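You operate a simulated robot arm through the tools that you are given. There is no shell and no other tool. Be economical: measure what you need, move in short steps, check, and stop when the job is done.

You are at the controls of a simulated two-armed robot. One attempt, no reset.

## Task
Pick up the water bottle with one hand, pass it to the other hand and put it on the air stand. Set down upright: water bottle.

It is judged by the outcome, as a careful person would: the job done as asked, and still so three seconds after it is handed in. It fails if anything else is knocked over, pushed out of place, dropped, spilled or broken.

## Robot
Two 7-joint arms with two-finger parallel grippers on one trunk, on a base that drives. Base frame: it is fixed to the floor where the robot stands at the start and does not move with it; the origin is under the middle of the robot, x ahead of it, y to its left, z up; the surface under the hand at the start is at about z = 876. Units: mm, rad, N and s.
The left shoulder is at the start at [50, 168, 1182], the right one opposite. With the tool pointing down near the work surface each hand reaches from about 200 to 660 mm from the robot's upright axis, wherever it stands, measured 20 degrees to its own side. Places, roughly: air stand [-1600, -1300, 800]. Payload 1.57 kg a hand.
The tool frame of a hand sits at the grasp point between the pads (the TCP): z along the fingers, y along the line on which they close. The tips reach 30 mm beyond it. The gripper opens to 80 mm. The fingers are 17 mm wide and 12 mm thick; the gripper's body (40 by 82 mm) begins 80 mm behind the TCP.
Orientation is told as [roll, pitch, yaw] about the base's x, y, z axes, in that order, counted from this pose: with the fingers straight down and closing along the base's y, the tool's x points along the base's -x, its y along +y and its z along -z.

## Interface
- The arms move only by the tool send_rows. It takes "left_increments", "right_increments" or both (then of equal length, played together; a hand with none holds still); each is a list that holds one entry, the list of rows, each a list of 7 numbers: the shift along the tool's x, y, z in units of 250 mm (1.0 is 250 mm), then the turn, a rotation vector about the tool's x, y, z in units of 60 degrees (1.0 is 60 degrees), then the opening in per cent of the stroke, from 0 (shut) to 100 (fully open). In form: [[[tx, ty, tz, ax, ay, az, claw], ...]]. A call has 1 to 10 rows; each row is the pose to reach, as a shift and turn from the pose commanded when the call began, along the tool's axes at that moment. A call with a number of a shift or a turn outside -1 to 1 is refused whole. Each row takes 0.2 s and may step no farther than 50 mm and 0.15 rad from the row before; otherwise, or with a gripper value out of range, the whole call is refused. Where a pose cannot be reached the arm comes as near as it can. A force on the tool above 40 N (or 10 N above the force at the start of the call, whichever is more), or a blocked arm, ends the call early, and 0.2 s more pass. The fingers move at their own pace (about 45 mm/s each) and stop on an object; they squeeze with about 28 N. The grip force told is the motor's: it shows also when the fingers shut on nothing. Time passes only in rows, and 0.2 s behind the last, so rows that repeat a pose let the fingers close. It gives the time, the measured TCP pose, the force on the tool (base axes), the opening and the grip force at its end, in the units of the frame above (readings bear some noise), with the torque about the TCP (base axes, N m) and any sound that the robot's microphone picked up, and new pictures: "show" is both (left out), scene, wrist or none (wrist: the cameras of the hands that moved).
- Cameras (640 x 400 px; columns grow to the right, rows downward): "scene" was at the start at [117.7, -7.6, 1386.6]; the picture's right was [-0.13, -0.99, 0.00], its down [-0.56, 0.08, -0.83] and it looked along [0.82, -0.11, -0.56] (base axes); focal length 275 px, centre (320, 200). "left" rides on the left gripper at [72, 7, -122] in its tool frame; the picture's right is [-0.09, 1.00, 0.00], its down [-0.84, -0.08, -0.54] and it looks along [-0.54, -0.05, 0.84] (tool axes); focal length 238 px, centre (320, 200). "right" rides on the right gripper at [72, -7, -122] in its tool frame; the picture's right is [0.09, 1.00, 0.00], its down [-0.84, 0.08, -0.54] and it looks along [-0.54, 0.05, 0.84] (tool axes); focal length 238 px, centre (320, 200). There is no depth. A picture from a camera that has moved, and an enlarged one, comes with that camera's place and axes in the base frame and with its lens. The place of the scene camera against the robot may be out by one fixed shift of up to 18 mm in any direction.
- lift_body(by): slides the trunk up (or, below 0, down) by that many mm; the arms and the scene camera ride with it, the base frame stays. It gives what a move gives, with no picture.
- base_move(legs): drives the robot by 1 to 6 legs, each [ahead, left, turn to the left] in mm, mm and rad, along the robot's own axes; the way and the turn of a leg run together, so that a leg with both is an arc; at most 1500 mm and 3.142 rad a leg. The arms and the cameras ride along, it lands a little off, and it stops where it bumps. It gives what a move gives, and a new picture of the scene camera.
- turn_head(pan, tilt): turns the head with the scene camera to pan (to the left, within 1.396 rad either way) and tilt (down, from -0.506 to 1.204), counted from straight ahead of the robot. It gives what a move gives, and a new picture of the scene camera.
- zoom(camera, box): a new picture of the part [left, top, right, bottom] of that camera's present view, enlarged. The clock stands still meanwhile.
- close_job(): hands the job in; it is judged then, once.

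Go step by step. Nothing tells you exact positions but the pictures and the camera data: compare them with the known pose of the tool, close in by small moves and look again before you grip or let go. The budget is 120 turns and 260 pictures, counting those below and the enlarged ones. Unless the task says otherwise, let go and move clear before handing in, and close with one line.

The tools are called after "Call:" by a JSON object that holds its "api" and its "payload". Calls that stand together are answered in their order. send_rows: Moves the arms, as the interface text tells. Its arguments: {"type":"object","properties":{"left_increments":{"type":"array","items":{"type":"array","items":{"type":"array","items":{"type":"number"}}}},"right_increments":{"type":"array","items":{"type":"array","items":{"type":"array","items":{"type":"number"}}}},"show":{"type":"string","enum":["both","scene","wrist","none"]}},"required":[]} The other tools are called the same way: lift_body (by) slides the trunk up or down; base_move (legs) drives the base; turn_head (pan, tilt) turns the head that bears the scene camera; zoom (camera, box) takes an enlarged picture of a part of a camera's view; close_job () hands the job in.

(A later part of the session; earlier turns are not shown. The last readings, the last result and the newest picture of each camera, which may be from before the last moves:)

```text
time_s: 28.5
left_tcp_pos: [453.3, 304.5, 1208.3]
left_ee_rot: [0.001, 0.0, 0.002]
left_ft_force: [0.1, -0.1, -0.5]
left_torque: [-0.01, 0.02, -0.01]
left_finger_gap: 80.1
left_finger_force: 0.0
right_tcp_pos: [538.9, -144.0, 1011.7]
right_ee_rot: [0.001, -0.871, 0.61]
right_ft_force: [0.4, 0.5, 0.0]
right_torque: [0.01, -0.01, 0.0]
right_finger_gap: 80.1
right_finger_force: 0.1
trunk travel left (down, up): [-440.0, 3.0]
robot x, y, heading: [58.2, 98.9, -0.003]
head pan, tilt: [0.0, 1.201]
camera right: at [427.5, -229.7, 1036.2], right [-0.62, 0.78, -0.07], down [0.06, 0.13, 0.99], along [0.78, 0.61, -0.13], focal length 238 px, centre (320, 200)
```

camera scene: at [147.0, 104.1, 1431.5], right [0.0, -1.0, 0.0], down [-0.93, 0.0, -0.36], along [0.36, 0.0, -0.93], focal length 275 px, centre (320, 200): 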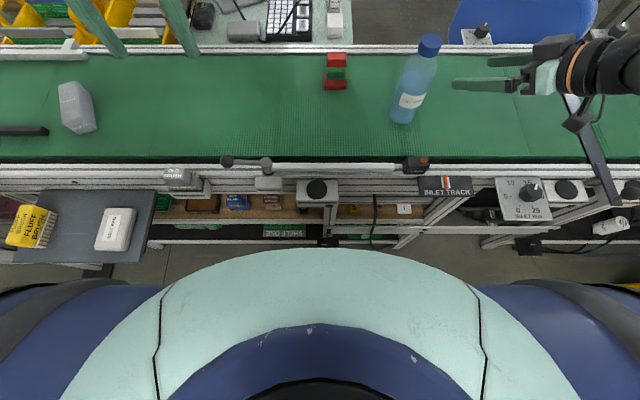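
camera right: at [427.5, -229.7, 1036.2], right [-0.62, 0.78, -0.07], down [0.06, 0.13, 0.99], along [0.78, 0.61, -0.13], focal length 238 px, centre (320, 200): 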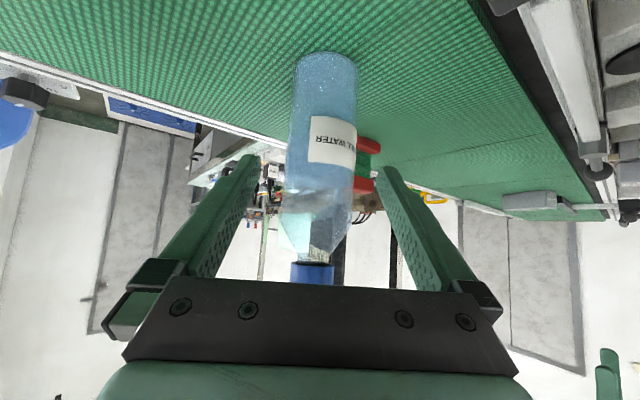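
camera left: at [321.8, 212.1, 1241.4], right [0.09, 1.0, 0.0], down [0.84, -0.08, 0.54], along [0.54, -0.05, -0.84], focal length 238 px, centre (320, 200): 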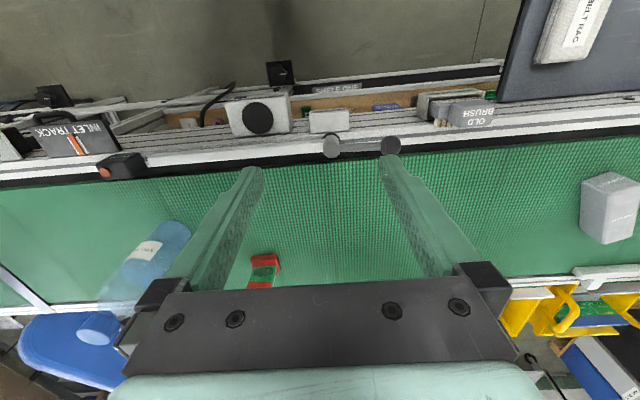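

The bottle is centred between the fingers to within about 2 mm. I'll advance 110 mm along the tool axis.

Call:
{"api": "send_rows", "payload": {"right_increments": [[[0, 0, 0.12, 0, 0, 0, 100], [0, 0, 0.22, 0, 0, 0, 100], [0, 0, 0.3, 0, 0, 0, 100], [0, 0, 0.37, 0, 0, 0, 100], [0, 0, 0.44, 0, 0, 0, 100], [0, 0, 0.44, 0, 0, 0, 100]]], "show": "both"}}

```text
time_s: 29.9
left_tcp_pos: [453.0, 304.2, 1207.9]
left_ee_rot: [0.0, 0.0, 0.003]
left_ft_force: [0.4, -0.4, 0.2]
left_torque: [-0.04, 0.03, 0.0]
left_finger_gap: 79.8
left_finger_force: 0.0
right_tcp_pos: [591.6, -107.7, 973.0]
right_ee_rot: [0.004, -0.87, 0.611]
right_ft_force: [-0.4, 0.1, 0.0]
right_torque: [0.02, 0.01, 0.01]
right_finger_gap: 80.0
right_finger_force: 0.0
right hand out of reach, approached as far as the arm can: row 3, 4, 5, 6
trunk travel left (down, up): [-440.0, 3.0]
robot x, y, heading: [59.7, 100.1, 0.005]
head pan, tilt: [0.0, 1.201]
camera scene: at [145.7, 103.9, 1431.6], right [0.0, -1.0, 0.0], down [-0.93, 0.0, -0.36], along [0.36, 0.0, -0.93], focal length 275 px, centre (320, 200)
camera right: at [481.0, -192.4, 997.0], right [-0.62, 0.78, -0.07], down [0.06, 0.13, 0.99], along [0.78, 0.61, -0.13], focal length 238 px, centre (320, 200)
```

scene: 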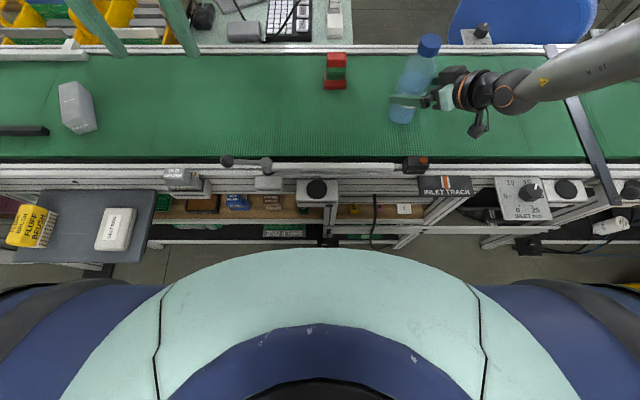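
right: 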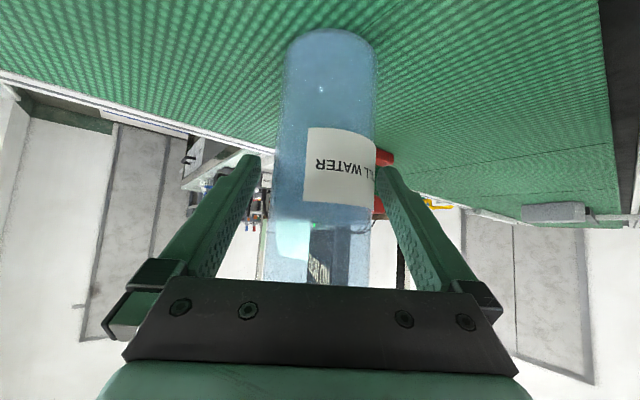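

The finger pads only reach the bottle's axis, so I need about 20 mm more along the finger direction. I'll nudge the base that way, since base moves have landed within about 1 mm so far.

Call:
{"api": "base_move", "payload": {"legs": [[15.5, 12.5, 0]]}}

Call:
{"api": "zoom", "payload": {"camera": "right", "box": [160, 0, 480, 300]}}

```text
time_s: 30.9
left_tcp_pos: [465.0, 314.3, 1209.9]
left_ee_rot: [0.001, -0.001, -0.001]
left_ft_force: [-0.2, 0.0, 0.7]
left_torque: [0.03, 0.0, 0.01]
left_finger_gap: 79.9
left_finger_force: 0.1
right_tcp_pos: [603.1, -98.2, 973.3]
right_ee_rot: [0.001, -0.874, 0.607]
right_ft_force: [0.2, -0.6, 0.0]
right_torque: [0.02, -0.01, -0.04]
right_finger_gap: 80.2
right_finger_force: 0.0
trunk travel left (down, up): [-440.0, 3.0]
robot x, y, heading: [74.6, 112.2, -0.001]
head pan, tilt: [0.0, 1.201]
stopped in leg 1: the robot was blocked; the commanded pose is now the measured one
camera scene: at [157.3, 114.5, 1431.7], right [0.0, -1.0, 0.0], down [-0.93, 0.0, -0.36], along [0.36, 0.0, -0.93], focal length 275 px, centre (320, 200)
```

scene: 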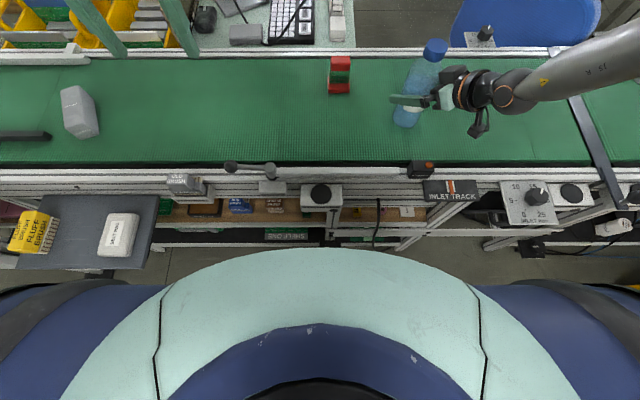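

```text
1.33 times, centred on (320, 150) of right
camera zoom: at [492.0, -182.7, 997.3], right [-0.62, 0.78, -0.07], down [0.06, 0.13, 0.99], along [0.78, 0.61, -0.13], focal length 318 px, centre (320, 267)
```

zoom: 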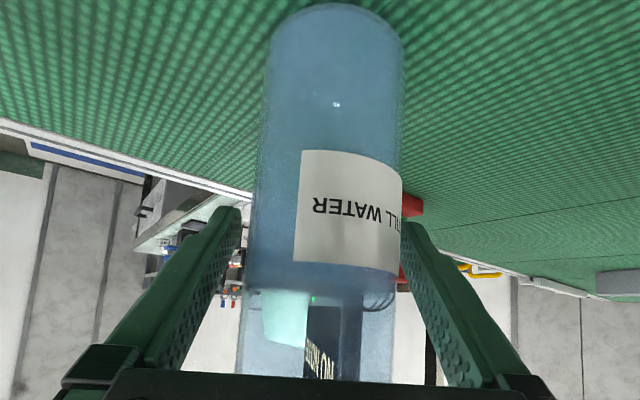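

The robot stopped slightly short, but the bottle is untouched and its axis is only about 8 mm ahead of the TCP. I'll close now.

Call:
{"api": "send_rows", "payload": {"right_increments": [[[0, 0, 0.02, 0, 0, 0, 100], [0, 0, 0.02, 0, 0, 0, 0], [0, 0, 0.02, 0, 0, 0, 0], [0, 0, 0.02, 0, 0, 0, 0], [0, 0, 0.02, 0, 0, 0, 0]]], "show": "wrist"}}

```text
time_s: 32.1
left_tcp_pos: [467.1, 314.6, 1209.7]
left_ee_rot: [-0.001, -0.001, -0.003]
left_ft_force: [0.4, -0.1, 0.4]
left_torque: [-0.01, -0.04, 0.01]
left_finger_gap: 80.0
left_finger_force: 0.0
right_tcp_pos: [605.1, -96.7, 972.2]
right_ee_rot: [0.002, -0.868, 0.606]
right_ft_force: [0.7, -0.2, 0.0]
right_torque: [0.04, 0.01, 0.0]
right_finger_gap: 63.6
right_finger_force: 28.1
right hand out of reach, approached as far as the arm can: row 1, 2, 3, 4, 5
trunk travel left (down, up): [-440.0, 3.0]
robot x, y, heading: [72.4, 105.1, -0.001]
head pan, tilt: [0.0, 1.201]
camera right: at [493.8, -181.9, 997.5], right [-0.62, 0.78, -0.07], down [0.06, 0.13, 0.99], along [0.78, 0.61, -0.13], focal length 238 px, centre (320, 200)
```

right: 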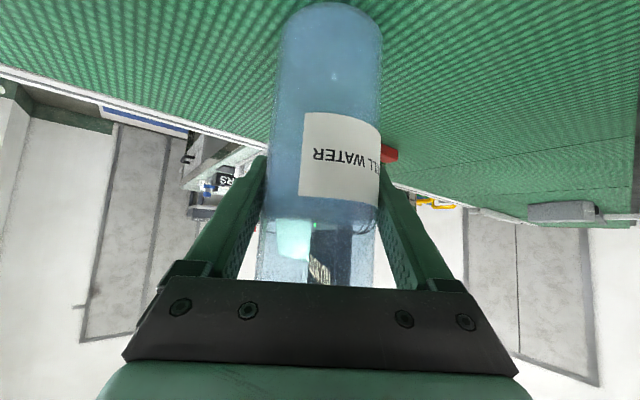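

The grip is 63.6 mm on the body. I'll do a test lift of 20 mm.

Call:
{"api": "send_rows", "payload": {"right_increments": [[[-0.018, 0, -0.012, 0, 0, 0, 0], [-0.033, 0, -0.026, 0, 0, 0, 0], [-0.047, 0, -0.039, 0, 0, 0, 0], [-0.061, 0, -0.052, 0, 0, 0, 0], [-0.061, 0, -0.052, 0, 0, 0, 0]]], "show": "both"}}

```text
time_s: 33.3
left_tcp_pos: [466.6, 315.3, 1209.7]
left_ee_rot: [0.0, 0.0, -0.002]
left_ft_force: [-0.1, 0.2, -0.2]
left_torque: [-0.03, 0.01, 0.01]
left_finger_gap: 80.1
left_finger_force: 0.0
right_tcp_pos: [605.2, -96.7, 993.4]
right_ee_rot: [0.001, -0.872, 0.606]
right_ft_force: [0.0, -0.3, -2.2]
right_torque: [0.01, 0.0, -0.05]
right_finger_gap: 63.3
right_finger_force: 28.3
trunk travel left (down, up): [-440.0, 3.0]
robot x, y, heading: [73.6, 111.2, -0.002]
head pan, tilt: [0.0, 1.201]
camera scene: at [158.4, 114.8, 1431.6], right [0.0, -1.0, 0.0], down [-0.93, 0.0, -0.36], along [0.36, 0.0, -0.93], focal length 275 px, centre (320, 200)
camera right: at [493.2, -181.6, 1018.2], right [-0.62, 0.78, -0.07], down [0.06, 0.13, 0.99], along [0.78, 0.61, -0.13], focal length 238 px, centre (320, 200)
```

scene: 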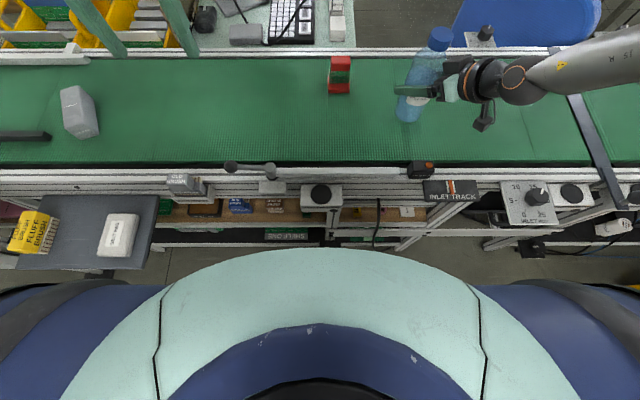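
right: 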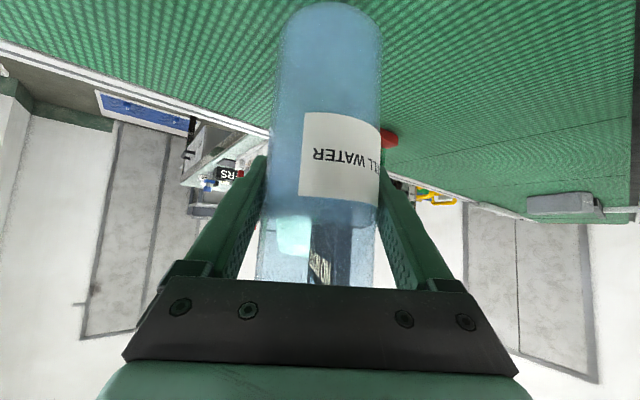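

The bottle is off the belt and holding steady. I'll bring it up and back toward the middle for the handover.

Call:
{"api": "send_rows", "payload": {"right_increments": [[[-0.034, 0.08, -0.038, 0, 0, 0, 0], [-0.068, 0.18, -0.075, 0, 0, 0, 0], [-0.103, 0.29, -0.113, 0, 0, 0, 0], [-0.137, 0.4, -0.15, 0, 0, 0, 0], [-0.171, 0.511, -0.188, 0, 0, 0, 0], [-0.171, 0.511, -0.188, 0, 0, 0, 0]]], "show": "wrist"}}

```text
time_s: 34.7
left_tcp_pos: [466.0, 314.2, 1207.8]
left_ee_rot: [0.0, 0.001, -0.003]
left_ft_force: [-0.1, -0.1, 0.3]
left_torque: [0.02, 0.01, -0.01]
left_finger_gap: 80.1
left_finger_force: 0.1
right_tcp_pos: [523.8, 1.2, 1056.9]
right_ee_rot: [0.003, -0.869, 0.607]
right_ft_force: [0.1, 0.1, -3.6]
right_torque: [0.03, -0.01, 0.0]
right_finger_gap: 63.1
right_finger_force: 28.1
trunk travel left (down, up): [-440.0, 3.0]
robot x, y, heading: [71.1, 112.6, -0.005]
head pan, tilt: [0.0, 1.201]
camera right: at [413.1, -83.2, 1081.1], right [-0.62, 0.78, -0.07], down [0.06, 0.13, 0.99], along [0.78, 0.61, -0.13], focal length 238 px, centre (320, 200)
```

right: 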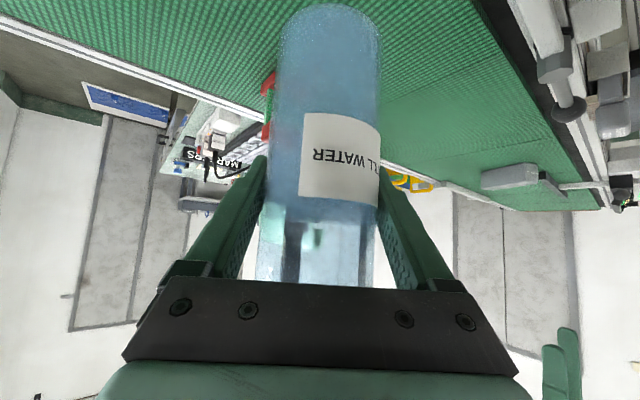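

Call:
{"api": "send_rows", "payload": {"right_increments": [[[-0.02, 0.08, 0.022, -0.04, 0, -0.034, 0], [-0.045, 0.18, 0.05, -0.09, 0, -0.076, 0], [-0.07, 0.29, 0.08, -0.15, 0, -0.127, 0], [-0.095, 0.4, 0.11, -0.2, 0, -0.17, 0], [-0.119, 0.5, 0.14, -0.254, 0, -0.215, 0], [-0.119, 0.5, 0.14, -0.254, 0, -0.215, 0]]], "show": "none"}}

Call:
{"api": "turn_head", "payload": {"pan": 0.0, "tilt": 0.7}}

```text
time_s: 36.1
left_tcp_pos: [467.4, 315.1, 1208.3]
left_ee_rot: [0.0, 0.001, -0.003]
left_ft_force: [0.3, -0.4, 1.2]
left_torque: [0.01, 0.02, -0.03]
left_finger_gap: 80.0
left_finger_force: 0.0
right_tcp_pos: [486.8, 100.6, 1076.8]
right_ee_rot: [-0.001, -0.871, 0.959]
right_ft_force: [-0.1, 0.4, -4.1]
right_torque: [0.01, -0.01, 0.01]
right_finger_gap: 63.4
right_finger_force: 27.9
right hand out of reach, approached as far as the arm can: row 4, 5, 6
trunk travel left (down, up): [-440.0, 3.0]
robot x, y, heading: [72.1, 113.3, -0.003]
head pan, tilt: [0.0, 1.201]
```

```text
time_s: 37.0
left_tcp_pos: [466.5, 314.8, 1208.6]
left_ee_rot: [-0.001, 0.0, -0.001]
left_ft_force: [0.1, -0.3, -0.2]
left_torque: [0.01, -0.01, 0.0]
left_finger_gap: 80.1
left_finger_force: 0.1
right_tcp_pos: [486.7, 101.6, 1077.6]
right_ee_rot: [-0.001, -0.871, 0.955]
right_ft_force: [0.3, 0.1, -4.8]
right_torque: [0.01, -0.02, -0.01]
right_finger_gap: 63.1
right_finger_force: 28.4
trunk travel left (down, up): [-440.0, 3.0]
robot x, y, heading: [69.7, 111.3, -0.005]
head pan, tilt: [0.0, 0.7]
camera scene: at [187.3, 114.8, 1467.5], right [0.0, -1.0, 0.0], down [-0.64, 0.0, -0.76], along [0.76, 0.0, -0.64], focal length 275 px, centre (320, 200)
```

scene: 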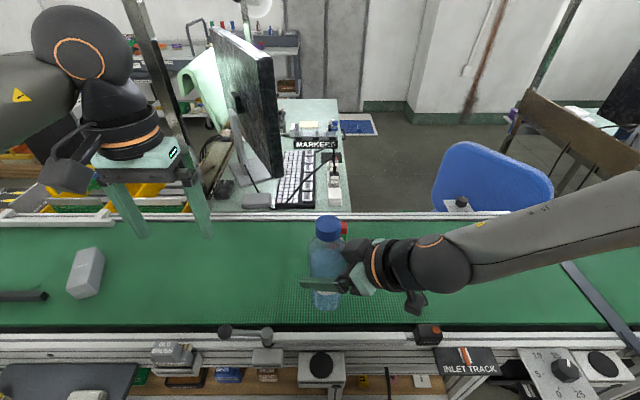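

The right hand holds the bottle near the robot's midline. I'll bring it closer to the body, where both arms reach across, and turn the left hand so its closing axis is square to the right hand's approach.

Call:
{"api": "send_rows", "payload": {"right_increments": [[[0.015, 0.043, -0.018, 0, 0, 0, 0], [0.03, 0.086, -0.036, 0, 0, 0, 0], [0.045, 0.129, -0.054, 0, 0, 0, 0], [0.06, 0.172, -0.071, 0, 0, 0, 0], [0.075, 0.215, -0.089, 0, 0, 0, 0], [0.09, 0.258, -0.107, 0, 0, 0, 0], [0.105, 0.301, -0.124, 0, 0, 0, 0], [0.105, 0.301, -0.124, 0, 0, 0, 0]]], "left_increments": [[[0.02, 0, -0.0143, 0, 0, -0.13, 100], [0.04, 0, -0.028, 0, 0, -0.26, 100], [0.06, 0, -0.043, 0, 0, -0.39, 100], [0.08, 0, -0.057, 0, 0, -0.52, 100], [0.1, 0, -0.072, 0, 0, -0.65, 100], [0.12, 0, -0.088, 0, 0, -0.78, 100], [0.14, 0, -0.1, 0, 0, -0.917, 100], [0.14, 0, -0.1, 0, 0, -0.917, 100]]], "show": "both"}}

```text
time_s: 38.8
left_tcp_pos: [432.5, 315.1, 1233.0]
left_ee_rot: [0.0, -0.001, 0.961]
left_ft_force: [0.9, -0.5, -0.3]
left_torque: [0.03, 0.0, 0.0]
left_finger_gap: 79.8
left_finger_force: 0.1
right_tcp_pos: [403.6, 102.9, 1081.6]
right_ee_rot: [0.005, -0.87, 0.957]
right_ft_force: [-0.2, -0.3, -3.8]
right_torque: [0.0, 0.0, 0.01]
right_finger_gap: 63.0
right_finger_force: 27.5
right hand out of reach, approached as far as the arm can: row 5, 6, 7, 8
trunk travel left (down, up): [-440.0, 3.0]
robot x, y, heading: [67.8, 110.7, -0.002]
head pan, tilt: [0.0, 0.7]
camera scene: at [187.4, 114.8, 1467.5], right [0.0, -1.0, 0.0], down [-0.64, 0.0, -0.76], along [0.76, 0.0, -0.64], focal length 275 px, centre (320, 200)
camera right: at [328.2, -15.2, 1106.2], right [-0.85, 0.52, -0.07], down [0.01, 0.15, 0.99], along [0.53, 0.84, -0.13], focal length 238 px, centre (320, 200)
camera left: at [386.1, 260.0, 1356.4], right [-0.76, 0.65, 0.0], down [0.54, 0.64, 0.54], along [0.35, 0.41, -0.84], focal length 238 px, centre (320, 200)
```

scene: 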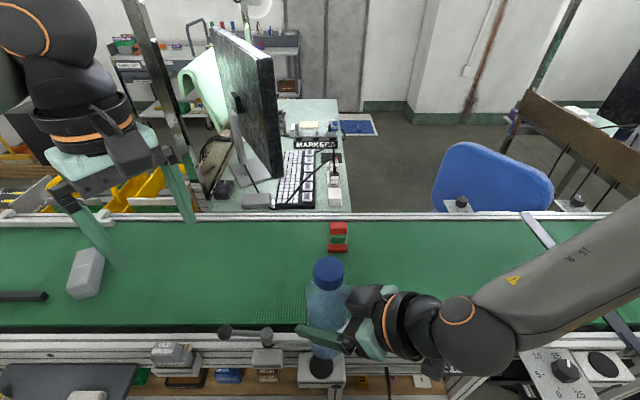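
right: 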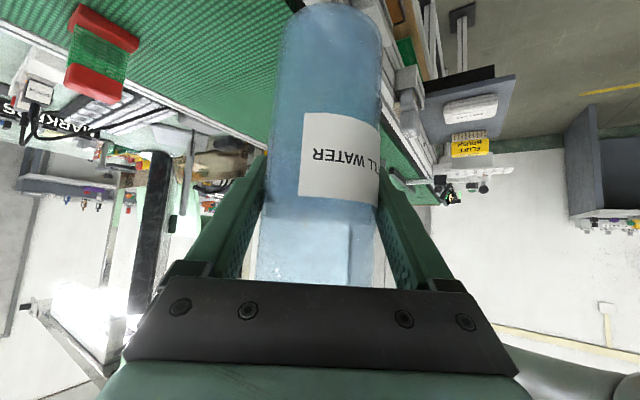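
left: 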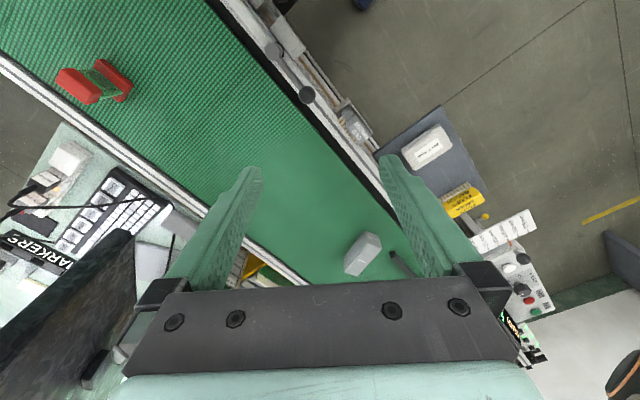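

The left hand can now move over the bottle, with its tips above the cap top at about z 1185. I'll bring it to hover there.

Call:
{"api": "send_rows", "payload": {"left_increments": [[[0.14, -0.07, -0.048, 0, 0, 0, 100], [0.28, -0.15, -0.048, 0, 0, 0, 100], [0.43, -0.23, -0.048, 0, 0, 0, 100], [0.58, -0.31, -0.048, 0, 0, 0, 100], [0.737, -0.392, -0.048, 0, 0, 0, 100], [0.737, -0.392, -0.048, 0, 0, 0, 100]]], "show": "both"}}

```text
time_s: 40.2
left_tcp_pos: [406.7, 106.9, 1245.4]
left_ee_rot: [-0.001, 0.0, 0.96]
left_ft_force: [0.4, 1.1, -0.2]
left_torque: [-0.02, -0.01, -0.01]
left_finger_gap: 80.0
left_finger_force: 0.0
right_tcp_pos: [403.6, 102.3, 1081.5]
right_ee_rot: [0.003, -0.869, 0.956]
right_ft_force: [0.0, -0.5, -4.6]
right_torque: [0.01, 0.03, -0.02]
right_finger_gap: 63.2
right_finger_force: 27.9
trunk travel left (down, up): [-440.0, 3.0]
robot x, y, heading: [69.6, 109.4, -0.004]
head pan, tilt: [0.0, 0.7]
camera scene: at [187.3, 115.7, 1467.5], right [0.0, -1.0, 0.0], down [-0.64, 0.0, -0.76], along [0.76, 0.0, -0.64], focal length 275 px, centre (320, 200)
camera left: at [359.9, 52.4, 1368.5], right [-0.76, 0.65, 0.0], down [0.54, 0.64, 0.54], along [0.35, 0.41, -0.84], focal length 238 px, centre (320, 200)
```

scene: 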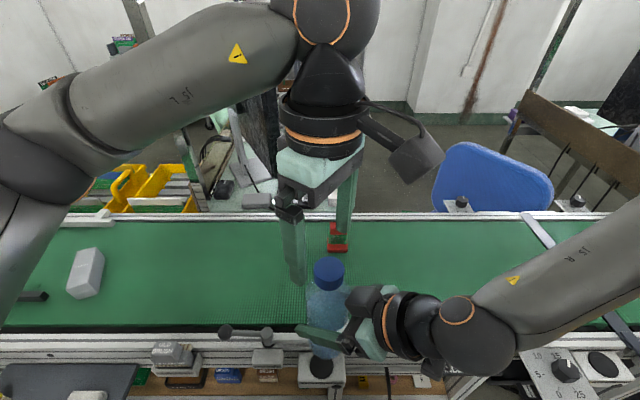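
left: 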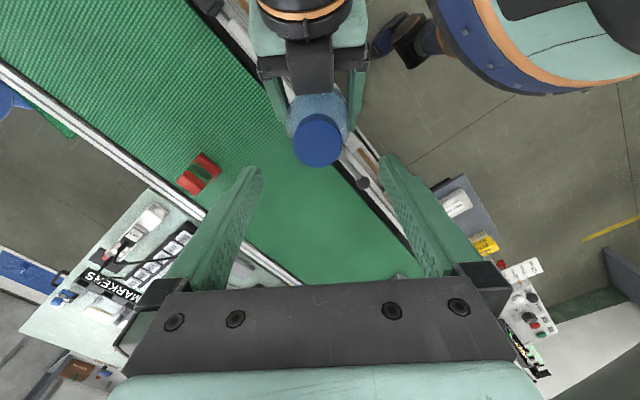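

The left camera shows the cap axis at about (399, 96), so I need 13.5 mm along left tool +x. I'll correct that and descend to TCP z 1145, with the tips just above the right fingers.

Call:
{"api": "send_rows", "payload": {"left_increments": [[[0.054, 0, 0, 0, 0, 0, 100], [0.054, 0, 0.1, 0, 0, 0, 100], [0.054, 0, 0.2, 0, 0, 0, 100], [0.054, 0, 0.2, 0, 0, 0, 100]]], "show": "both"}}

```text
time_s: 41.2
left_tcp_pos: [399.2, 96.1, 1195.6]
left_ee_rot: [-0.001, 0.001, 0.96]
left_ft_force: [1.1, 0.1, 0.1]
left_torque: [0.01, 0.01, -0.02]
left_finger_gap: 79.8
left_finger_force: 0.1
right_tcp_pos: [403.9, 101.6, 1080.9]
right_ee_rot: [0.003, -0.869, 0.959]
right_ft_force: [0.3, 0.1, -3.0]
right_torque: [0.05, -0.02, 0.0]
right_finger_gap: 63.1
right_finger_force: 27.4
trunk travel left (down, up): [-440.0, 3.0]
robot x, y, heading: [73.4, 112.2, -0.004]
head pan, tilt: [0.0, 0.7]
camera scene: at [187.3, 114.8, 1467.5], right [0.0, -1.0, 0.0], down [-0.64, 0.0, -0.76], along [0.76, 0.0, -0.64], focal length 275 px, centre (320, 200)
camera left: at [351.9, 41.3, 1318.5], right [-0.76, 0.65, 0.0], down [0.54, 0.64, 0.54], along [0.35, 0.41, -0.84], focal length 238 px, centre (320, 200)
```

scene: 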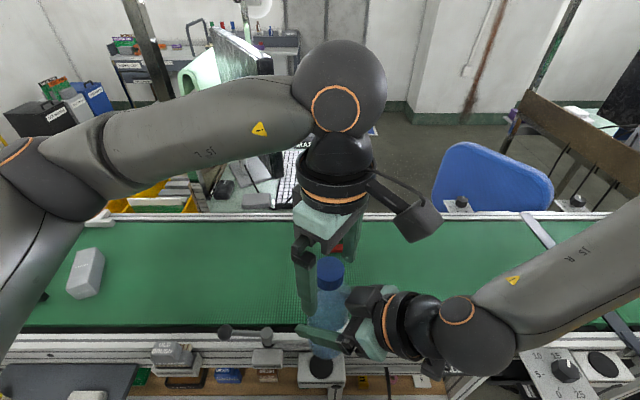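
left: 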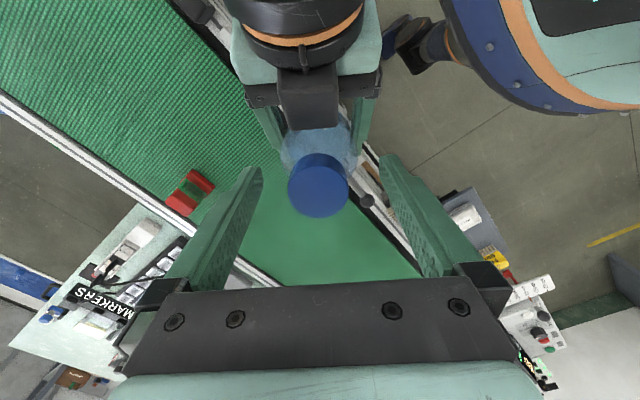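

The axis is confirmed at (400, 96), with the top at about z 1187. I'll go down the last 50 mm.

Call:
{"api": "send_rows", "payload": {"left_increments": [[[0, 0, 0.1, 0, 0, 0, 100], [0, 0, 0.2, 0, 0, 0, 100], [0, 0, 0.2, 0, 0, 0, 100]]], "show": "both"}}

Call:
{"api": "zoom", "payload": {"camera": "scene", "box": [250, 210, 450, 380]}}

```text
time_s: 42.0
left_tcp_pos: [396.9, 98.0, 1144.6]
left_ee_rot: [-0.002, 0.002, 0.957]
left_ft_force: [-0.4, 0.9, 0.0]
left_torque: [0.02, 0.02, -0.01]
left_finger_gap: 79.8
left_finger_force: 0.1
right_tcp_pos: [403.7, 102.4, 1080.9]
right_ee_rot: [0.004, -0.869, 0.955]
right_ft_force: [-0.1, 1.0, -3.4]
right_torque: [0.03, -0.03, 0.04]
right_finger_gap: 63.1
right_finger_force: 28.0
trunk travel left (down, up): [-440.0, 3.0]
robot x, y, heading: [74.6, 115.4, -0.005]
head pan, tilt: [0.0, 0.7]
camera scene: at [187.2, 114.8, 1467.6], right [0.0, -1.0, 0.0], down [-0.64, 0.0, -0.76], along [0.76, 0.0, -0.64], focal length 275 px, centre (320, 200)
camera left: at [351.2, 42.5, 1267.0], right [-0.76, 0.65, 0.0], down [0.54, 0.64, 0.54], along [0.35, 0.41, -0.84], focal length 238 px, centre (320, 200)
```

scene: 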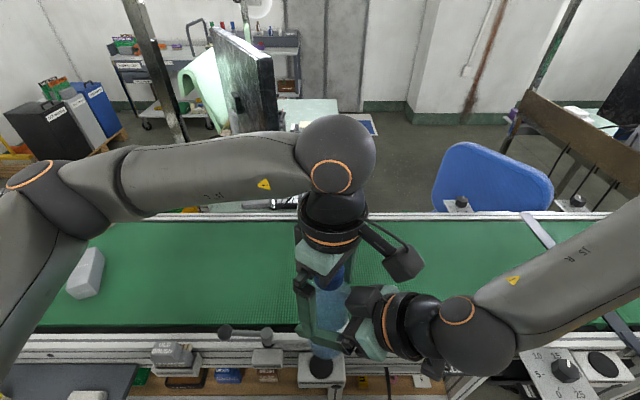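
left: 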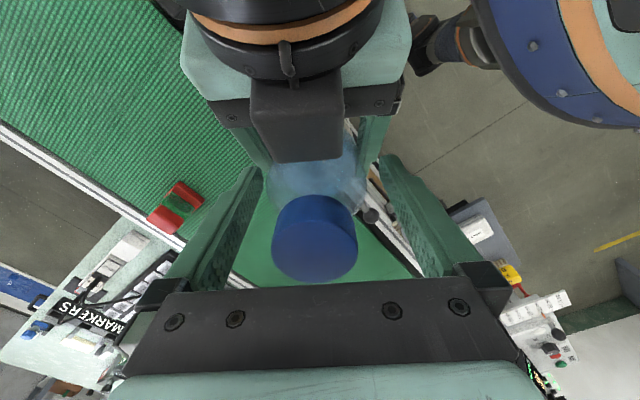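

```text
2.35 times, centred on (350, 295) of scene
camera zoom: at [187.2, 114.8, 1467.6], right [0.0, -1.0, 0.0], down [-0.64, 0.0, -0.76], along [0.76, 0.0, -0.64], focal length 646 px, centre (249, -24)
```

zoom: 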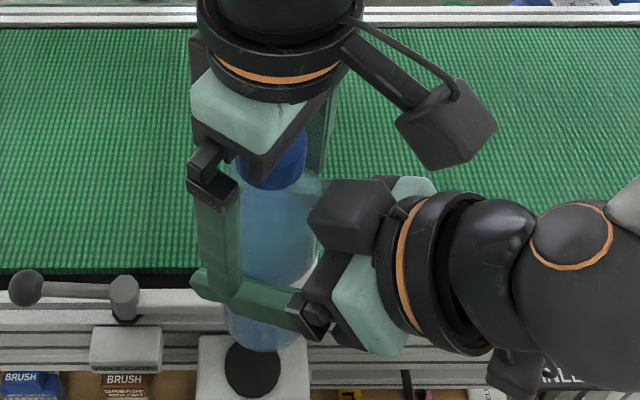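

The two hands are clear of each other. I'll centre the left hand by 2 mm and close it on the upper body.

Call:
{"api": "send_rows", "payload": {"left_increments": [[[0, -0.009, 0, 0, 0, 0, 100], [0, -0.009, 0, 0, 0, 0, 85], [0, -0.009, 0, 0, 0, 0, 0], [0, -0.009, 0, 0, 0, 0, 0], [0, -0.009, 0, 0, 0, 0, 0], [0, -0.009, 0, 0, 0, 0, 0]]], "show": "both"}}

```text
time_s: 43.4
left_tcp_pos: [398.7, 95.4, 1144.5]
left_ee_rot: [-0.001, 0.001, 0.957]
left_ft_force: [4.1, -3.4, -0.4]
left_torque: [0.0, 0.06, -0.01]
left_finger_gap: 63.3
left_finger_force: 28.0
right_tcp_pos: [403.7, 102.0, 1081.7]
right_ee_rot: [0.004, -0.871, 0.957]
right_ft_force: [-4.7, 3.2, -1.4]
right_torque: [-0.23, -0.35, -0.09]
right_finger_gap: 63.1
right_finger_force: 28.0
trunk travel left (down, up): [-440.0, 3.0]
robot x, y, heading: [72.8, 109.8, -0.007]
head pan, tilt: [0.0, 0.7]
camera scene: at [187.3, 114.8, 1467.5], right [0.0, -1.0, 0.0], down [-0.64, 0.0, -0.76], along [0.76, 0.0, -0.64], focal length 275 px, centre (320, 200)
camera left: at [352.9, 41.1, 1267.8], right [-0.76, 0.65, 0.0], down [0.54, 0.64, 0.54], along [0.35, 0.41, -0.84], focal length 238 px, centre (320, 200)
```

scene: 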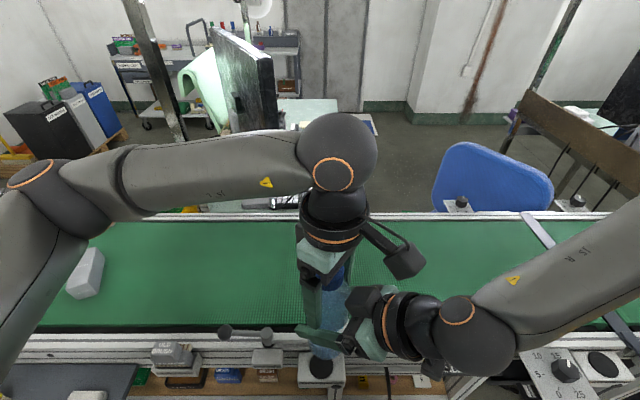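
left: 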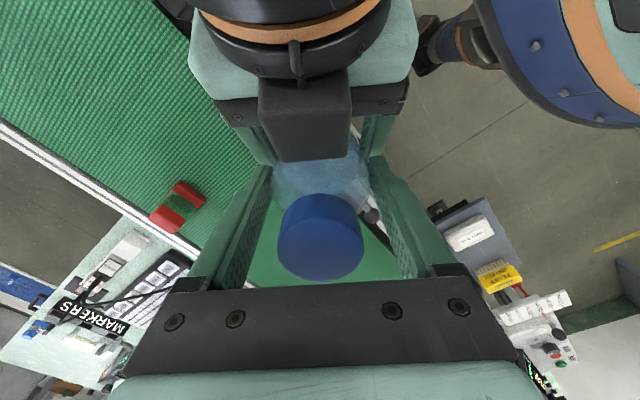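

The left hand now holds the body at 63.3 mm. I'll open the right hand and check that the weight transfers.

Call:
{"api": "send_rows", "payload": {"right_increments": [[[0, 0, 0, 0, 0, 0, 100], [0, 0, 0, 0, 0, 0, 100], [0, 0, 0, 0, 0, 0, 100]]], "left_increments": [[[0, 0, 0, 0, 0, 0, 0], [0, 0, 0, 0, 0, 0, 0], [0, 0, 0, 0, 0, 0, 0]]], "show": "both"}}

```text
time_s: 44.2
left_tcp_pos: [398.4, 96.5, 1145.5]
left_ee_rot: [0.0, 0.001, 0.958]
left_ft_force: [-0.4, 0.1, 0.5]
left_torque: [0.0, 0.02, -0.01]
left_finger_gap: 63.1
left_finger_force: 28.0
right_tcp_pos: [403.8, 102.0, 1082.0]
right_ee_rot: [0.002, -0.871, 0.956]
right_ft_force: [-0.4, 0.0, -0.1]
right_torque: [-0.02, 0.03, 0.0]
right_finger_gap: 80.0
right_finger_force: 0.0
trunk travel left (down, up): [-440.0, 3.0]
robot x, y, heading: [72.4, 114.0, -0.003]
head pan, tilt: [0.0, 0.7]
camera scene: at [187.3, 114.8, 1467.5], right [0.0, -1.0, 0.0], down [-0.64, 0.0, -0.76], along [0.76, 0.0, -0.64], focal length 275 px, centre (320, 200)
camera right: at [328.3, -15.3, 1106.2], right [-0.85, 0.52, -0.07], down [0.01, 0.15, 0.99], along [0.53, 0.84, -0.13], focal length 238 px, centre (320, 200)
camera left: at [352.6, 41.2, 1267.8], right [-0.76, 0.65, 0.0], down [0.54, 0.64, 0.54], along [0.35, 0.41, -0.84], focal length 238 px, centre (320, 200)
```

scene: 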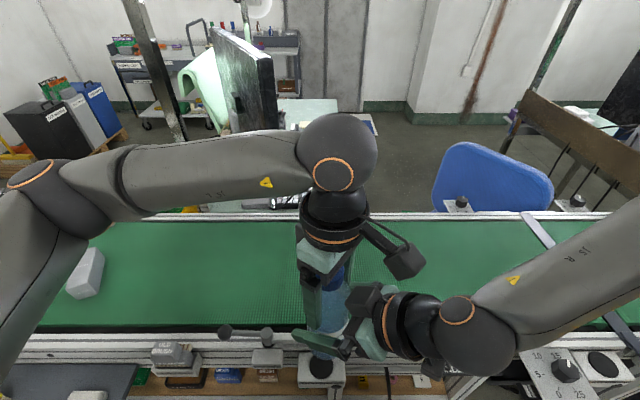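
right: 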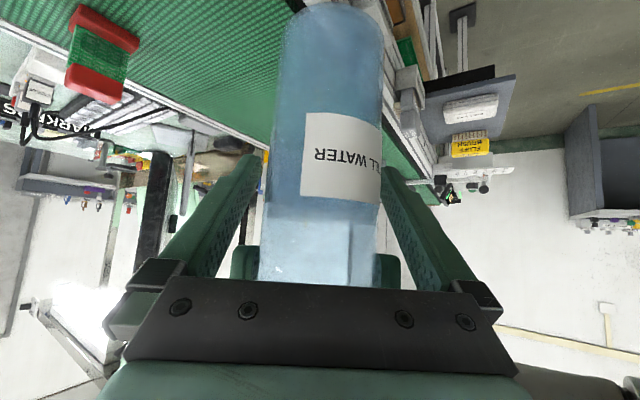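
left: 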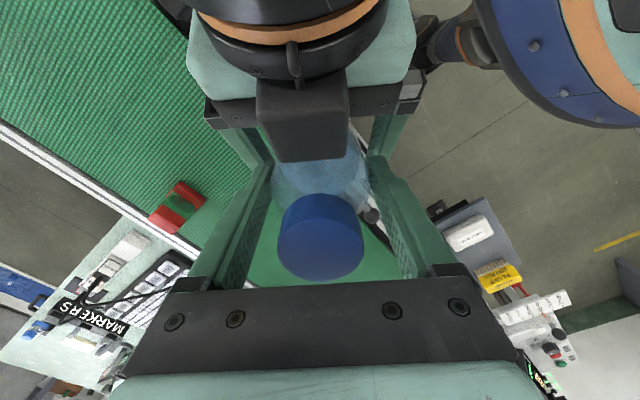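

The bottle stays in the left hand. I'll withdraw the right hand straight back.

Call:
{"api": "send_rows", "payload": {"right_increments": [[[0, 0, -0.1, 0, 0, 0, 100], [0, 0, -0.2, 0, 0, 0, 100], [0, 0, -0.35, 0, 0, 0, 100], [0, 0, -0.5, 0, 0, 0, 100], [0, 0, -0.65, 0, 0, 0, 100], [0, 0, -0.65, 0, 0, 0, 100]]], "show": "both"}}

```text
time_s: 44.9
left_tcp_pos: [403.7, 93.5, 1150.7]
left_ee_rot: [-0.026, 0.006, 0.968]
left_ft_force: [1.0, 0.4, -3.7]
left_torque: [0.05, -0.02, 0.01]
left_finger_gap: 63.1
left_finger_force: 28.3
right_tcp_pos: [407.9, 85.7, 1102.7]
right_ee_rot: [0.02, -0.85, 0.961]
right_ft_force: [-1.4, -0.7, -0.4]
right_torque: [-0.02, -0.02, 0.02]
right_finger_gap: 80.0
right_finger_force: 0.1
right hand out of reach, approached as far as the arm can: row 1, 2, 3
trunk travel left (down, up): [-440.0, 3.0]
robot x, y, heading: [71.8, 109.7, -0.005]
head pan, tilt: [0.0, 0.7]
stopped in row 3 (left hand): the force on the tool passed its limit at 53 N (the readings are from after the stop); the commanded pose is now the measured one
camera scene: at [187.0, 114.7, 1467.6], right [0.0, -1.0, 0.0], down [-0.64, 0.0, -0.77], along [0.77, 0.0, -0.64], focal length 275 px, centre (320, 200)
camera right: at [334.9, -33.0, 1130.1], right [-0.86, 0.51, -0.06], down [0.03, 0.16, 0.99], along [0.51, 0.85, -0.15], focal length 238 px, centre (320, 200)
```

scene: 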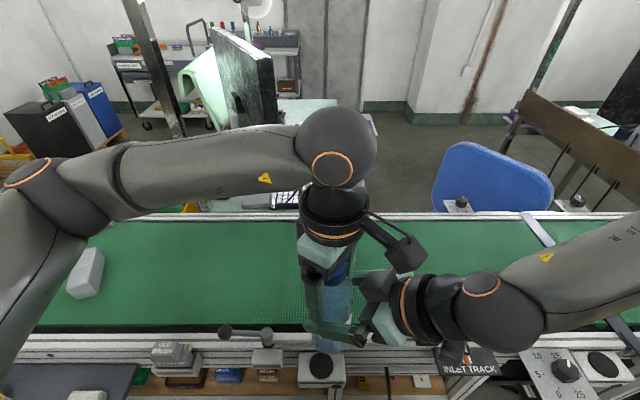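
right: 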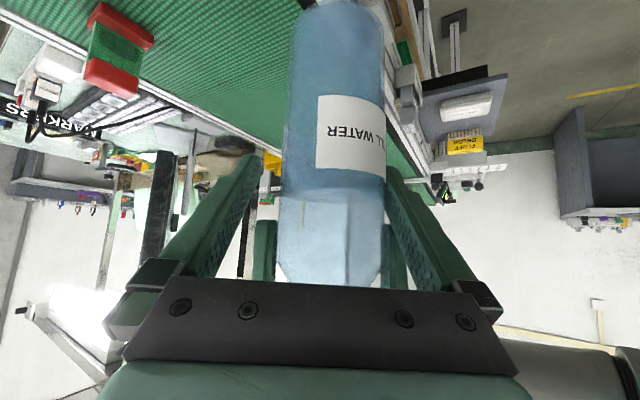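

Pulling back at the edge of reach drifted sideways and one right finger touched the left hand, but the bottle is still firmly held. I'll move the left hand and bottle out instead: a small sideways and upward step to disengage, then along the right hand's open direction.

Call:
{"api": "send_rows", "payload": {"left_increments": [[[0, -0.012, -0.01, 0, 0, 0, 0], [0, -0.025, -0.025, 0, 0, 0, 0], [0, -0.028, -0.04, 0, 0, 0, 0], [-0.06, -0.028, -0.05, 0, 0, 0, 0], [-0.14, -0.028, -0.06, 0, 0, 0, 0], [-0.24, -0.028, -0.07, 0, 0, 0, 0], [-0.34, -0.028, -0.08, 0, 0, 0, 0], [-0.44, -0.028, -0.08, 0, 0, 0, 0], [-0.44, -0.028, -0.08, 0, 0, 0, 0]]], "show": "both"}}

```text
time_s: 46.9
left_tcp_pos: [472.3, 179.7, 1172.7]
left_ee_rot: [-0.025, 0.008, 0.969]
left_ft_force: [-0.4, 0.5, -3.1]
left_torque: [-0.02, 0.0, 0.0]
left_finger_gap: 63.4
left_finger_force: 28.1
right_tcp_pos: [408.0, 85.4, 1101.9]
right_ee_rot: [0.016, -0.85, 0.959]
right_ft_force: [0.3, -0.6, -0.5]
right_torque: [-0.02, -0.01, -0.02]
right_finger_gap: 79.8
right_finger_force: 0.0
trunk travel left (down, up): [-440.0, 3.0]
robot x, y, heading: [72.6, 107.1, -0.009]
head pan, tilt: [0.0, 0.7]
camera scene: at [187.2, 114.5, 1467.6], right [0.0, -1.0, 0.0], down [-0.64, 0.0, -0.76], along [0.76, 0.0, -0.64], focal length 275 px, centre (320, 200)
camera left: at [425.4, 126.4, 1295.2], right [-0.77, 0.64, -0.02], down [0.53, 0.66, 0.54], along [0.36, 0.4, -0.84], focal length 238 px, centre (320, 200)
```

scene: 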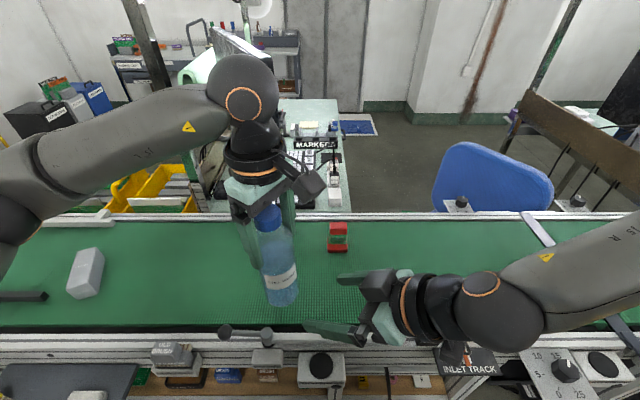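
left: 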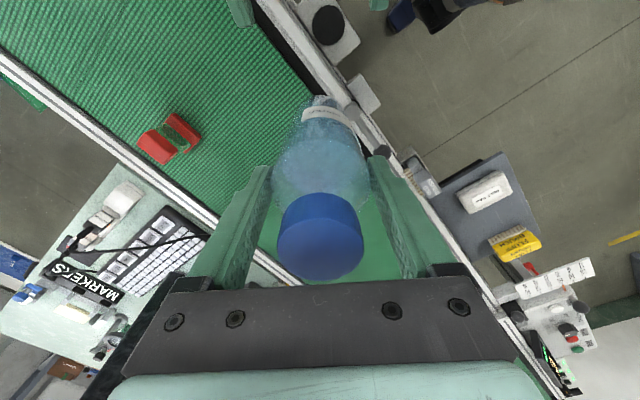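

The handover is done and the left hand holds the bottle alone. I'll tuck the right arm, back away from the belt and look around.

Call:
{"api": "send_rows", "payload": {"right_increments": [[[-0.005, -0.069, -0.133, 0, 0, 0, 100], [-0.01, -0.138, -0.266, 0, 0, 0, 100], [-0.015, -0.207, -0.4, 0, 0, 0, 50], [-0.02, -0.276, -0.532, 0, 0, 0, 0], [-0.02, -0.276, -0.532, 0, 0, 0, 0]]], "show": "none"}}

Call:
{"api": "base_move", "payload": {"legs": [[-500, 0, 0]]}}

Call:
{"api": "turn_head", "payload": {"pan": -1.39, "tilt": 0.5}}

```text
time_s: 48.1
left_tcp_pos: [472.5, 178.9, 1172.6]
left_ee_rot: [-0.024, 0.006, 0.966]
left_ft_force: [-0.1, -0.4, -4.1]
left_torque: [-0.02, 0.02, 0.04]
left_finger_gap: 63.2
left_finger_force: 28.3
right_tcp_pos: [414.5, -34.6, 1192.7]
right_ee_rot: [0.022, -0.849, 0.959]
right_ft_force: [-0.6, -0.6, 1.0]
right_torque: [-0.01, 0.04, 0.02]
right_finger_gap: 11.7
right_finger_force: 0.2
right hand out of reach, approached as far as the arm can: row 1, 2, 3
trunk travel left (down, up): [-440.0, 3.0]
robot x, y, heading: [72.4, 109.1, -0.001]
head pan, tilt: [0.0, 0.7]
```

```text
time_s: 51.0
left_tcp_pos: [-29.1, 180.9, 1173.1]
left_ee_rot: [-0.024, 0.007, 0.961]
left_ft_force: [1.0, 0.4, -4.0]
left_torque: [-0.01, -0.02, 0.02]
left_finger_gap: 63.0
left_finger_force: 28.2
right_tcp_pos: [-87.7, -32.9, 1195.5]
right_ee_rot: [0.018, -0.849, 0.955]
right_ft_force: [0.4, -0.7, 0.7]
right_torque: [0.03, 0.02, 0.0]
right_finger_gap: 0.0
right_finger_force: 21.3
trunk travel left (down, up): [-440.0, 3.0]
robot x, y, heading: [-428.3, 114.0, -0.008]
head pan, tilt: [0.0, 0.7]
camera scene: at [-313.8, 117.0, 1467.6], right [-0.01, -1.0, 0.0], down [-0.64, 0.01, -0.77], along [0.77, -0.01, -0.64], focal length 275 px, centre (320, 200)
```

scene: 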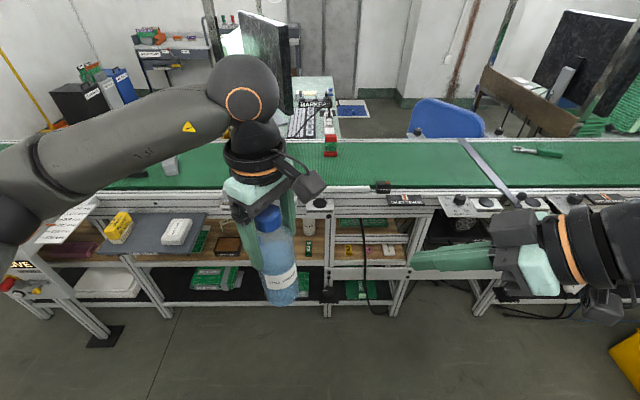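

```text
time_s: 52.6
left_tcp_pos: [-28.3, 179.4, 1172.7]
left_ee_rot: [-0.023, 0.006, 0.962]
left_ft_force: [0.1, 0.5, -2.8]
left_torque: [0.05, 0.01, -0.02]
left_finger_gap: 63.2
left_finger_force: 27.7
right_tcp_pos: [-88.4, -32.8, 1193.8]
right_ee_rot: [0.019, -0.85, 0.955]
right_ft_force: [0.1, 0.1, -0.3]
right_torque: [0.03, 0.03, 0.01]
right_finger_gap: 0.0
right_finger_force: 21.3
trunk travel left (down, up): [-440.0, 3.0]
robot x, y, heading: [-428.3, 111.9, -0.01]
head pan, tilt: [-1.389, 0.499]
camera scene: at [-382.5, 28.1, 1485.3], right [-0.98, -0.17, 0.0], down [-0.08, 0.47, -0.88], along [0.15, -0.86, -0.48], focal length 275 px, centre (320, 200)
```

scene: 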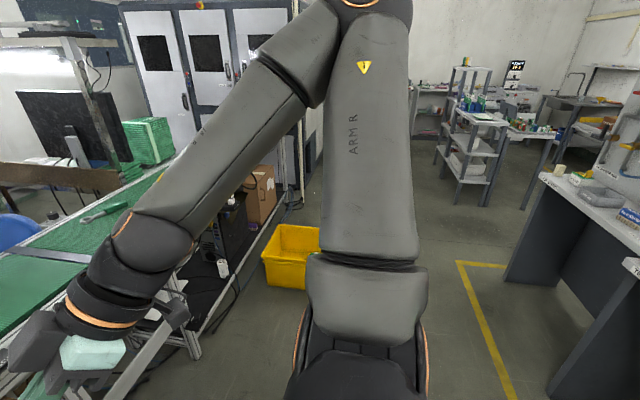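

The bench on the right edge of the view matches the air stand's location. I'll turn right to face it.

Call:
{"api": "base_move", "payload": {"legs": [[0, 0, -1.57]]}}

Call:
{"api": "turn_head", "payload": {"pan": -0.9, "tilt": 0.4}}

```text
time_s: 56.8
left_tcp_pos: [-355.5, -285.5, 1172.0]
left_ee_rot: [-0.025, 0.007, -0.593]
left_ft_force: [-0.2, -0.2, -3.0]
left_torque: [0.03, 0.02, 0.01]
left_finger_gap: 63.2
left_finger_force: 28.3
right_tcp_pos: [-569.8, -229.6, 1193.8]
right_ee_rot: [0.02, -0.851, -0.598]
right_ft_force: [-0.7, -1.0, -0.2]
right_torque: [-0.03, -0.02, -0.03]
right_finger_gap: 0.0
right_finger_force: 21.3
trunk travel left (down, up): [-440.0, 3.0]
robot x, y, heading: [-427.6, 117.7, -1.564]
head pan, tilt: [-1.389, 0.499]
camera scene: at [-527.6, 60.5, 1485.3], right [-0.19, 0.98, 0.0], down [0.47, 0.09, -0.88], along [-0.86, -0.17, -0.48], focal length 275 px, centre (320, 200)
```

scene: 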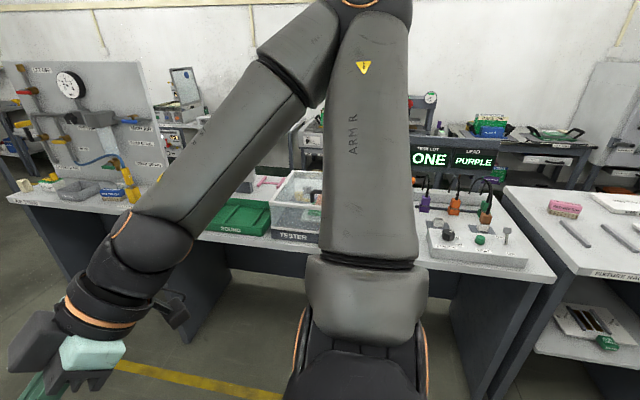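

```text
time_s: 57.7
left_tcp_pos: [-354.7, -285.5, 1171.9]
left_ee_rot: [-0.026, 0.006, -0.591]
left_ft_force: [0.2, 0.2, -3.4]
left_torque: [0.0, 0.04, -0.02]
left_finger_gap: 63.3
left_finger_force: 27.6
right_tcp_pos: [-569.1, -228.5, 1193.7]
right_ee_rot: [0.019, -0.851, -0.599]
right_ft_force: [-0.4, 1.0, -1.1]
right_torque: [-0.01, 0.0, 0.0]
right_finger_gap: 0.0
right_finger_force: 21.2
trunk travel left (down, up): [-440.0, 3.0]
robot x, y, heading: [-428.0, 113.5, -1.559]
head pan, tilt: [-0.901, 0.4]
camera scene: at [-510.3, 19.6, 1494.4], right [-0.63, 0.78, 0.0], down [0.3, 0.24, -0.92], along [-0.72, -0.58, -0.39], focal length 275 px, centre (320, 200)
```

scene: 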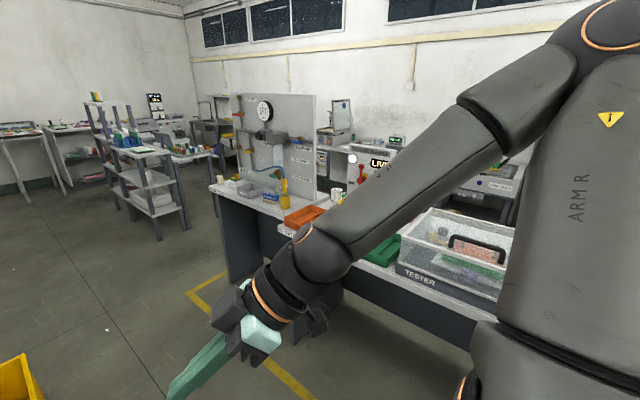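

Call:
{"api": "zoom", "payload": {"camera": "scene", "box": [190, 80, 430, 240]}}

```text
2.50 times, centred on (310, 160) of scene
camera zoom: at [-510.3, 19.6, 1494.4], right [-0.63, 0.78, 0.0], down [0.3, 0.24, -0.92], along [-0.72, -0.58, -0.39], focal length 687 px, centre (345, 300)
```

zoom: 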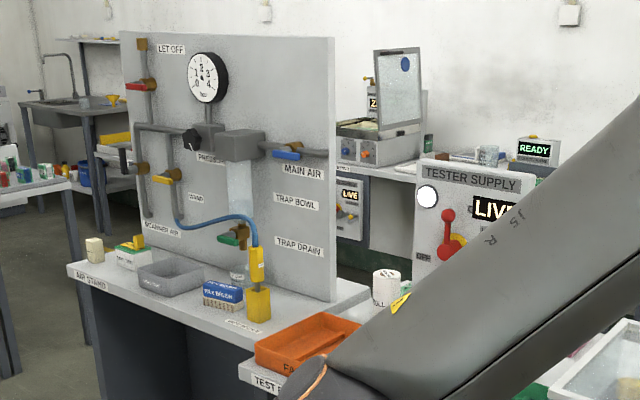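

The label "AIR STAND" is on the bench with the gauge board. Its front edge runs along x ≈ -1470 from y ≈ -1780 to -1020. I'll drive to about (-750, -1350) and face it.

Call:
{"api": "base_move", "payload": {"legs": [[1440, -320, 0], [0, 0, -1.57]]}}

Call:
{"api": "turn_head", "payload": {"pan": 0.0, "tilt": 0.45}}

```text
time_s: 68.9
left_tcp_pos: [-1123.6, -1420.7, 1172.5]
left_ee_rot: [-0.024, 0.007, -2.147]
left_ft_force: [0.2, 0.1, -3.4]
left_torque: [0.0, -0.03, 0.0]
left_finger_gap: 63.0
left_finger_force: 28.1
right_tcp_pos: [-1070.8, -1205.5, 1193.8]
right_ee_rot: [0.017, -0.85, -2.155]
right_ft_force: [0.4, -0.3, -0.5]
right_torque: [0.02, 0.0, -0.02]
right_finger_gap: 0.0
right_finger_force: 21.4
trunk travel left (down, up): [-440.0, 3.0]
robot x, y, heading: [-723.6, -1339.8, -3.115]
head pan, tilt: [-0.901, 0.4]
camera scene: at [-834.2, -1266.9, 1494.4], right [0.77, 0.64, 0.0], down [0.25, -0.3, -0.92], along [-0.59, 0.71, -0.39], focal length 275 px, centre (320, 200)
```

scene: 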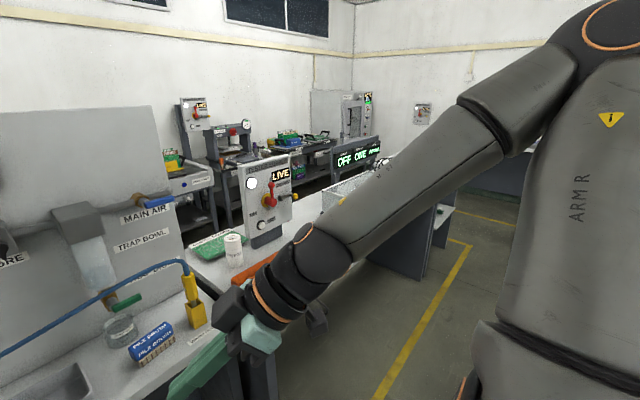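

```text
time_s: 70.1
left_tcp_pos: [-1123.2, -1420.7, 1171.8]
left_ee_rot: [-0.025, 0.007, -2.149]
left_ft_force: [-0.1, 0.1, -2.4]
left_torque: [-0.01, 0.02, -0.03]
left_finger_gap: 63.3
left_finger_force: 28.1
right_tcp_pos: [-1070.1, -1205.1, 1193.8]
right_ee_rot: [0.017, -0.85, -2.157]
right_ft_force: [-0.1, 0.6, 0.9]
right_torque: [-0.03, 0.0, 0.0]
right_finger_gap: 0.0
right_finger_force: 21.1
trunk travel left (down, up): [-440.0, 3.0]
robot x, y, heading: [-724.2, -1341.2, -3.118]
head pan, tilt: [0.0, 0.45]
camera scene: at [-867.0, -1340.3, 1489.7], right [-0.02, 1.0, 0.0], down [0.44, 0.01, -0.9], along [-0.9, -0.02, -0.44], focal length 275 px, centre (320, 200)
```

scene: 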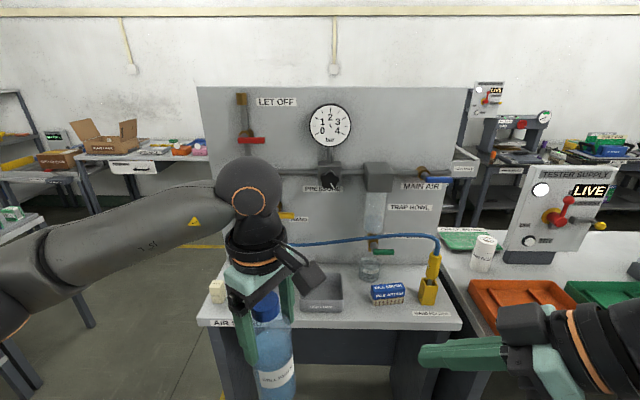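

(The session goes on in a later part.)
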